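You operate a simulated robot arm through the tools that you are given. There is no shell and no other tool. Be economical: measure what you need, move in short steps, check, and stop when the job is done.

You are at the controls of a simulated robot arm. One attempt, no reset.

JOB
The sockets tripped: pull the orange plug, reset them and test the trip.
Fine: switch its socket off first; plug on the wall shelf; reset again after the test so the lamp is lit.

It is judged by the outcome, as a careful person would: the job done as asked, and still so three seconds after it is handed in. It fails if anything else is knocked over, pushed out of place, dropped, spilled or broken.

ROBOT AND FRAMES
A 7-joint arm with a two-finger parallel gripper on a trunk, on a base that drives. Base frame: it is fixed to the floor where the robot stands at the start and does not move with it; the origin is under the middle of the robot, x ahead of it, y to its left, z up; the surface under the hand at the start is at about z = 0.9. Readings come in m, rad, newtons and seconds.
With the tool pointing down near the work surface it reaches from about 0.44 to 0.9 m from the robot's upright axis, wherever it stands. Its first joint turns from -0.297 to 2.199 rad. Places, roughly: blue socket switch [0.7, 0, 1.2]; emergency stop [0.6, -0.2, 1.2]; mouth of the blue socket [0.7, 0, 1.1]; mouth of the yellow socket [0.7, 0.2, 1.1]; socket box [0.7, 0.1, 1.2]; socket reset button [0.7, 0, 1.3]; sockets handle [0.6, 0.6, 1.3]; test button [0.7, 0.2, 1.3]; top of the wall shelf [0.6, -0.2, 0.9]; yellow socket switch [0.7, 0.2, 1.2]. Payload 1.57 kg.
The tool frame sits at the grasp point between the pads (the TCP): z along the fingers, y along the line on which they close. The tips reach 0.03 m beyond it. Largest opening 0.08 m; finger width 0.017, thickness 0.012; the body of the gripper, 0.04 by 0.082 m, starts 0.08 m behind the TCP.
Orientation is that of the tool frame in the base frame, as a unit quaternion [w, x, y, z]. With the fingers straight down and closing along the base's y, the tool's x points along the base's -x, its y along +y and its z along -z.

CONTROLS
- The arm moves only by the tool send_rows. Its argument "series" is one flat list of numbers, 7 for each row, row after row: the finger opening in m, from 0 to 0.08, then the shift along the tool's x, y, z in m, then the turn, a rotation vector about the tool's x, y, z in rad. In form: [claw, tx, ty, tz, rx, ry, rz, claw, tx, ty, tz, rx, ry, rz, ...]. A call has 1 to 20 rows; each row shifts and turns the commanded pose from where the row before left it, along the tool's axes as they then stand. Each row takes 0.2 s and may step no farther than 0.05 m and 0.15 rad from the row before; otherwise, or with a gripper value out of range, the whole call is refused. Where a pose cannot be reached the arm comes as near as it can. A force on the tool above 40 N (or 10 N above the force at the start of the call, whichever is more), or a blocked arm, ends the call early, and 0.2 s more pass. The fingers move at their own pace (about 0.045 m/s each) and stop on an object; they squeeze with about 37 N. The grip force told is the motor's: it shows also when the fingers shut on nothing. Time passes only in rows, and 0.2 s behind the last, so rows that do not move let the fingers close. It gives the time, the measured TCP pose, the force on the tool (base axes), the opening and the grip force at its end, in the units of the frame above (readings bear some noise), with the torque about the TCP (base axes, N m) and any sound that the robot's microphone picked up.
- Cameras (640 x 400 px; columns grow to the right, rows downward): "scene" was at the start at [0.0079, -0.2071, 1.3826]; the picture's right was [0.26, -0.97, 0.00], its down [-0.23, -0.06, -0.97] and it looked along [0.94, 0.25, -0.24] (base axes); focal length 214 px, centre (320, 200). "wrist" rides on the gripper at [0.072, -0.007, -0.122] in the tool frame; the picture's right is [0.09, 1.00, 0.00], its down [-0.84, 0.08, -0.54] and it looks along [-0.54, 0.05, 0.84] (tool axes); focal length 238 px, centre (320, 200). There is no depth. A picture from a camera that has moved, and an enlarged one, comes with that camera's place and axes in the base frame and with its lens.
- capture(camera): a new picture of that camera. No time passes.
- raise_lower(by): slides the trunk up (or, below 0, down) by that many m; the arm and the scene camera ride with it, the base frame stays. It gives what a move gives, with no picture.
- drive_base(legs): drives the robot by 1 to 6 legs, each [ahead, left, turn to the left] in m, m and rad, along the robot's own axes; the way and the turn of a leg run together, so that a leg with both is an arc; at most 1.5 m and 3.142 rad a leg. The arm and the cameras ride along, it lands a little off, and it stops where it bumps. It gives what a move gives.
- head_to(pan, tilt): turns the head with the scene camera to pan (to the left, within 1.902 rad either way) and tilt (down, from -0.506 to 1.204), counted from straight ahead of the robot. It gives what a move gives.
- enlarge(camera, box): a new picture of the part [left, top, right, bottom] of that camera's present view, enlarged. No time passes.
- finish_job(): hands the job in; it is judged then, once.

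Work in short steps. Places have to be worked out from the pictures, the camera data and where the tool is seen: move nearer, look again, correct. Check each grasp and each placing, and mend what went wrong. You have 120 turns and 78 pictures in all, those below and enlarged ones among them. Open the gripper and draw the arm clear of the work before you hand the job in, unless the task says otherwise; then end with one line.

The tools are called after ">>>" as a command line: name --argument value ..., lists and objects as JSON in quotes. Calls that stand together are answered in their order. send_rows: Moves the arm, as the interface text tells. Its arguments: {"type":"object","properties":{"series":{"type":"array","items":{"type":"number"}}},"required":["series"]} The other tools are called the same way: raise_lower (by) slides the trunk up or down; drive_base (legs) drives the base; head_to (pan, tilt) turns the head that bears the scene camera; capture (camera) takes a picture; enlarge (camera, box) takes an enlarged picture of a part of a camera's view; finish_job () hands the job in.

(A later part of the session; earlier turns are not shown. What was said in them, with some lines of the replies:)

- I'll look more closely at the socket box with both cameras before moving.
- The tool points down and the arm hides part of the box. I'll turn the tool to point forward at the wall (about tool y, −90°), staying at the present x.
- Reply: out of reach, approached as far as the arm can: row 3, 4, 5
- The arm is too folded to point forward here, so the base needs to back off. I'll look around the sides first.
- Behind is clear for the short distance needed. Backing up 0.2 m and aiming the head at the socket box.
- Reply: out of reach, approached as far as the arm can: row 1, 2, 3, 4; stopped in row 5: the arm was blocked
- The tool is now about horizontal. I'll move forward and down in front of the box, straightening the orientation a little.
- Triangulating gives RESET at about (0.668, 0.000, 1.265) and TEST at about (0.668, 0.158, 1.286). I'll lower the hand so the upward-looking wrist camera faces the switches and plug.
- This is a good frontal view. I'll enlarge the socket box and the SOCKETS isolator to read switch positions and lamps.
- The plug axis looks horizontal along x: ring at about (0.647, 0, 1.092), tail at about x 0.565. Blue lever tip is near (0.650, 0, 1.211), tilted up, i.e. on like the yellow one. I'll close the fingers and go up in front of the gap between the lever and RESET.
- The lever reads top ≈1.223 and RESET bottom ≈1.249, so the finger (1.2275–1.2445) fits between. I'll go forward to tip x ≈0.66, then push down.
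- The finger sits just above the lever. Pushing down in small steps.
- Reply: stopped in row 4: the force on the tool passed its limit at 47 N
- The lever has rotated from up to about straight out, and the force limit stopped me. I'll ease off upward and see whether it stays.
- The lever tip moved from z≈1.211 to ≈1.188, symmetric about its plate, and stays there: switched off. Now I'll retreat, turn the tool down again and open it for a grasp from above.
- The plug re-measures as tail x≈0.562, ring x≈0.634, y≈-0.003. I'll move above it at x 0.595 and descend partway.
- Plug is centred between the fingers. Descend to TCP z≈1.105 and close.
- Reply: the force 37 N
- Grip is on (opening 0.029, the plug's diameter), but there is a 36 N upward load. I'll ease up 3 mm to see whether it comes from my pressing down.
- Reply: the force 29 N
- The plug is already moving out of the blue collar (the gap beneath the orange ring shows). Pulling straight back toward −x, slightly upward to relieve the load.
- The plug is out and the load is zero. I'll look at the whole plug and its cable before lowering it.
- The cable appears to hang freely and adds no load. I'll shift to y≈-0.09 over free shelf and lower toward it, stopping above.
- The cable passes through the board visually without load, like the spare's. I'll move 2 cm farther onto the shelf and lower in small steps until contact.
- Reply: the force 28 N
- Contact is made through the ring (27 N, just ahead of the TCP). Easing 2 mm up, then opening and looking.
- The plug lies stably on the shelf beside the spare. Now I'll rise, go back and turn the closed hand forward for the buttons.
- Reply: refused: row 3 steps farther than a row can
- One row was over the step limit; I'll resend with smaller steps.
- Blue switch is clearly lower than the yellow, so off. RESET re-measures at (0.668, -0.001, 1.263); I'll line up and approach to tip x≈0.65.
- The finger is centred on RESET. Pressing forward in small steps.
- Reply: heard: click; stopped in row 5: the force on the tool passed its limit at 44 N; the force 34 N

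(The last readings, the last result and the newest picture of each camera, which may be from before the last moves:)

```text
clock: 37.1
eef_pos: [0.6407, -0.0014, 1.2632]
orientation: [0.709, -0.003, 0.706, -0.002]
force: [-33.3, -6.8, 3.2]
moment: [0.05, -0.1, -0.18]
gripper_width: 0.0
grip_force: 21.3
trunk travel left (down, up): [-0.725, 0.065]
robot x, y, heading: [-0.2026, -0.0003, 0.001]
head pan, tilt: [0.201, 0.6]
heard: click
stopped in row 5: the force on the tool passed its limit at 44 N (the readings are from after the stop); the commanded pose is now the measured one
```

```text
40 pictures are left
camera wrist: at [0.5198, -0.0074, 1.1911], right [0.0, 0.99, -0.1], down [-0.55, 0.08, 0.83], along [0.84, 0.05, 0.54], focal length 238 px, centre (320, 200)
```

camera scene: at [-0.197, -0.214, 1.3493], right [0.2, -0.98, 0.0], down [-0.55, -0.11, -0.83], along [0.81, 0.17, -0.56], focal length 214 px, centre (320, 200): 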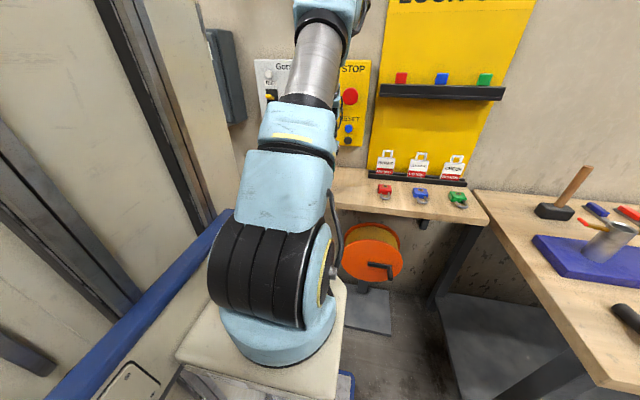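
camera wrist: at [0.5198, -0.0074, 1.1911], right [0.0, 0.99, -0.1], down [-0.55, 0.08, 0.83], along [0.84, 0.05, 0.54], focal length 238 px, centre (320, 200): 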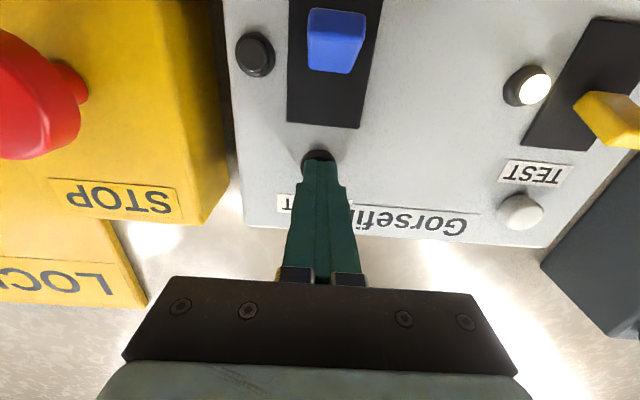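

A click, and the yellow socket's lamp is lit. I'll back off and check that it stays lit.

>>> send_rows --series '[0.0, 0, 0, -0.03, 0, 0, 0, 0.0, 0, 0, -0.04, 0, 0, 0, 0.0, 0, 0.03, -0.04, 0, 0, 0, 0.0, 0, 0.04, 0, 0, 0, 0]'

>>> capture --camera "wrist"

```text
clock: 38.1
eef_pos: [0.5336, 0.068, 1.2608]
orientation: [0.708, -0.002, 0.706, -0.004]
force: [-0.2, -1.0, 0.7]
moment: [0.02, -0.01, 0.04]
gripper_width: 0.0
grip_force: 21.3
trunk travel left (down, up): [-0.725, 0.065]
robot x, y, heading: [-0.2009, 0.0019, 0.002]
head pan, tilt: [0.201, 0.6]
```

```text
39 pictures are left
camera wrist: at [0.4128, 0.0618, 1.1884], right [0.0, 0.99, -0.1], down [-0.54, 0.09, 0.83], along [0.84, 0.05, 0.54], focal length 238 px, centre (320, 200)
```

wrist: 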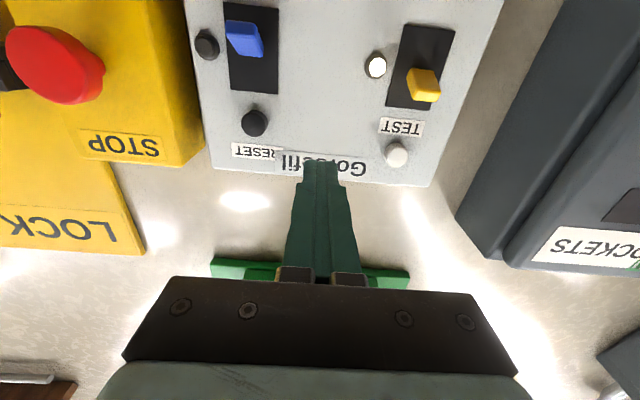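

The lamp stays lit. TEST re-measures at y≈0.157, z≈1.283; moving in front of it.

>>> send_rows --series '[0.0, -0.01, 0.045, 0, 0, 0, 0, 0.0, -0.012, 0.044, 0, 0, 0, 0, 0.0, 0, 0, 0.045, 0, 0, 0, 0.0, 0, 0, 0.035, 0, 0, 0, 0.0, 0, 0, 0, 0, 0, 0]'

>>> enlarge --camera "wrist" --box '[220, 50, 480, 250]'

```text
clock: 39.3
eef_pos: [0.6141, 0.1586, 1.283]
orientation: [0.708, -0.003, 0.706, -0.003]
force: [-0.6, -0.1, -0.5]
moment: [-0.03, 0.0, 0.0]
gripper_width: 0.0
grip_force: 21.1
trunk travel left (down, up): [-0.725, 0.065]
robot x, y, heading: [-0.2031, 0.0066, 0.001]
head pan, tilt: [0.201, 0.6]
```

```text
2.00 times, centred on (350, 150) of wrist
camera zoom: at [0.4934, 0.152, 1.2109], right [0.0, 0.99, -0.1], down [-0.54, 0.08, 0.83], along [0.84, 0.05, 0.54], focal length 477 px, centre (260, 300)
```

zoom: 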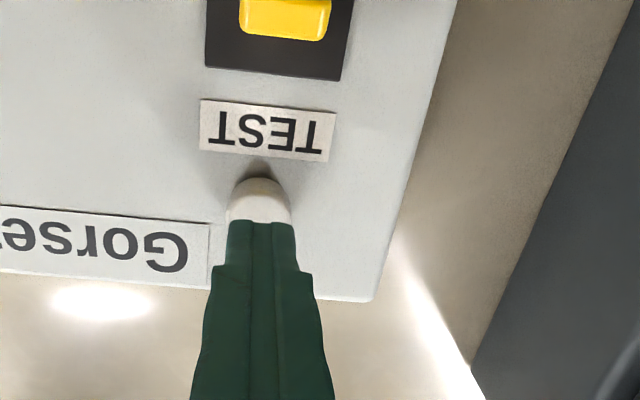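

The finger is centred on TEST. Pressing.

>>> send_rows --series '[0.0, 0, 0, 0.012, 0, 0, 0, 0.0, 0, 0, 0.008, 0, 0, 0, 0.0, 0, 0, 0.005, 0, 0, 0, 0.0, 0, 0, 0.004, 0, 0, 0, 0.0, 0, 0, 0.003, 0, 0, 0, 0.0, 0, 0, 0.003, 0, 0, 0]'

>>> send_rows --series '[0.0, 0, 0, -0.03, 0, 0, 0, 0.0, 0, 0, -0.04, 0, 0, 0, 0.0, 0, -0.03, -0.03, 0, 0, 0, 0.0, 0, -0.03, 0, 0, 0, 0]'

>>> capture --camera "wrist"

```text
clock: 40.5
eef_pos: [0.6406, 0.1595, 1.2821]
orientation: [0.707, -0.003, 0.707, -0.003]
force: [-30.8, -10.2, 1.1]
moment: [0.02, -0.01, -0.32]
gripper_width: 0.0
grip_force: 21.3
trunk travel left (down, up): [-0.725, 0.065]
robot x, y, heading: [-0.2015, 0.0008, -0.003]
head pan, tilt: [0.201, 0.6]
heard: click
stopped in row 6: the force on the tool passed its limit at 43 N (the readings are from after the stop); the commanded pose is now the measured one
```

```text
clock: 41.5
eef_pos: [0.544, 0.1, 1.2814]
orientation: [0.707, -0.004, 0.707, -0.002]
force: [-0.3, 0.0, -0.7]
moment: [0.0, -0.02, -0.04]
gripper_width: 0.0
grip_force: 20.8
trunk travel left (down, up): [-0.725, 0.065]
robot x, y, heading: [-0.2031, 0.001, 0.001]
head pan, tilt: [0.201, 0.6]
```

```text
37 pictures are left
camera wrist: at [0.4227, 0.0933, 1.2099], right [0.0, 0.99, -0.1], down [-0.54, 0.08, 0.84], along [0.84, 0.06, 0.54], focal length 238 px, centre (320, 200)
```

wrist: 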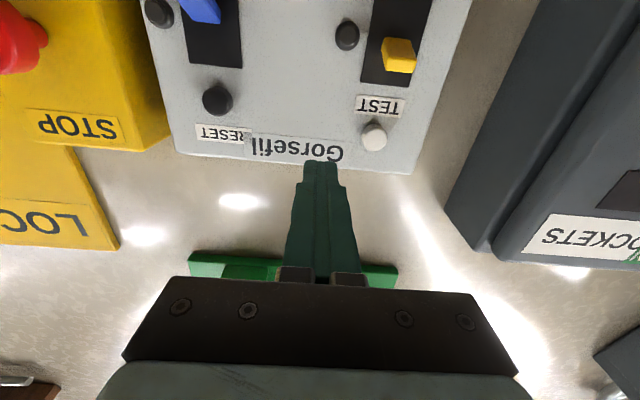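

Click heard and the lamp went dark: the trip test worked. Back to RESET (press point y≈-0.001, z≈1.264).

>>> send_rows --series '[0.0, 0.009, -0.035, 0, 0, 0, 0, 0.0, 0.009, -0.035, 0, 0, 0, 0, 0.0, 0, -0.031, 0, 0, 0, 0, 0.0, 0, 0, 0.045, 0, 0, 0, 0.0, 0, 0, 0.03, 0, 0, 0, 0.0, 0, 0, 0, 0, 0, 0]'

>>> enlarge --camera "wrist" --box '[220, 50, 480, 250]'

```text
clock: 42.9
eef_pos: [0.6185, -0.0022, 1.2652]
orientation: [0.707, -0.004, 0.707, -0.003]
force: [0.3, 0.2, -0.6]
moment: [0.02, 0.01, 0.0]
gripper_width: 0.0
grip_force: 21.3
trunk travel left (down, up): [-0.725, 0.065]
robot x, y, heading: [-0.2029, -0.0014, 0.001]
head pan, tilt: [0.201, 0.6]
```

```text
2.00 times, centred on (350, 150) of wrist
camera zoom: at [0.4978, -0.0088, 1.1928], right [0.0, 0.99, -0.1], down [-0.54, 0.08, 0.84], along [0.84, 0.05, 0.54], focal length 477 px, centre (260, 300)
```

zoom: 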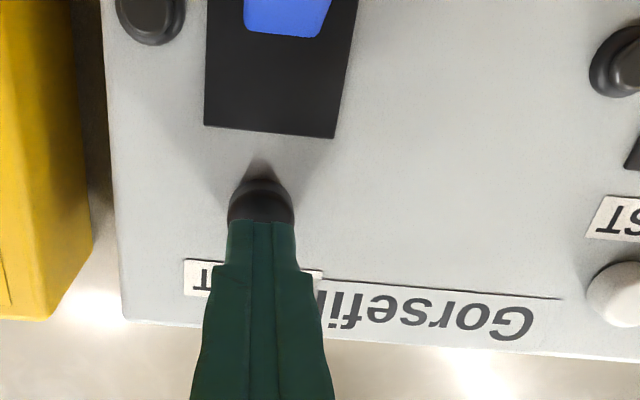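

Aligned again; pressing RESET, then withdrawing to check.

>>> send_rows --series '[0.0, 0.001, 0, 0.01, 0, 0, 0, 0.0, 0, 0, 0.006, 0, 0, 0, 0.0, 0, 0, 0.005, 0, 0, 0, 0.0, 0, 0, 0.004, 0, 0, 0, 0.0, 0, 0, 0.003, 0, 0, 0]'

>>> send_rows --series '[0.0, 0, 0, -0.03, 0, 0, 0, 0.0, 0, 0, -0.04, 0, 0, 0, 0.0, 0.0, 0, -0.04, 0, 0, 0, 0.04, 0.03, 0.02, -0.03, 0, 0, 0, 0.06, 0.04, 0.02, -0.02, 0, 0, 0, 0.06, 0.04, 0, -0.02, 0, 0, 0]'

>>> capture --camera "wrist"

```text
clock: 44.0
eef_pos: [0.6405, -0.0024, 1.2625]
orientation: [0.706, -0.003, 0.708, -0.003]
force: [-32.9, -7.9, 2.9]
moment: [0.12, -0.07, -0.22]
gripper_width: 0.0
grip_force: 20.9
trunk travel left (down, up): [-0.725, 0.065]
robot x, y, heading: [-0.2073, 0.0019, -0.001]
head pan, tilt: [0.201, 0.6]
heard: click
stopped in row 5: the force on the tool passed its limit at 43 N (the readings are from after the stop); the commanded pose is now the measured one
```

```text
clock: 45.4
eef_pos: [0.4621, 0.0382, 1.1528]
orientation: [0.706, -0.004, 0.708, -0.003]
force: [0.0, -0.1, 0.5]
moment: [-0.01, 0.03, 0.03]
gripper_width: 0.06
grip_force: 0.1
trunk travel left (down, up): [-0.725, 0.065]
robot x, y, heading: [-0.205, 0.0019, -0.0]
head pan, tilt: [0.201, 0.6]
```

```text
35 pictures are left
camera wrist: at [0.3414, 0.0298, 1.0807], right [0.0, 0.99, -0.1], down [-0.54, 0.08, 0.84], along [0.84, 0.06, 0.54], focal length 238 px, centre (320, 200)
```

wrist: 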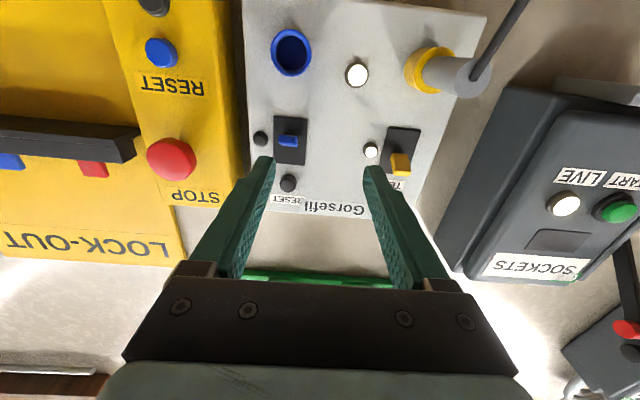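

The main lamp and the yellow socket lamp are lit, the blue switch is off and its socket empty, and the plug was last seen lying on the shelf. The hand is open and clear, so I'm handing in.

>>> finish_job

```text
The job is handed in.
```

The job is done: the blue socket is switched off, the orange plug is out and lying on the wall shelf, the trip was tested, and the sockets are reset with the lamp lit.
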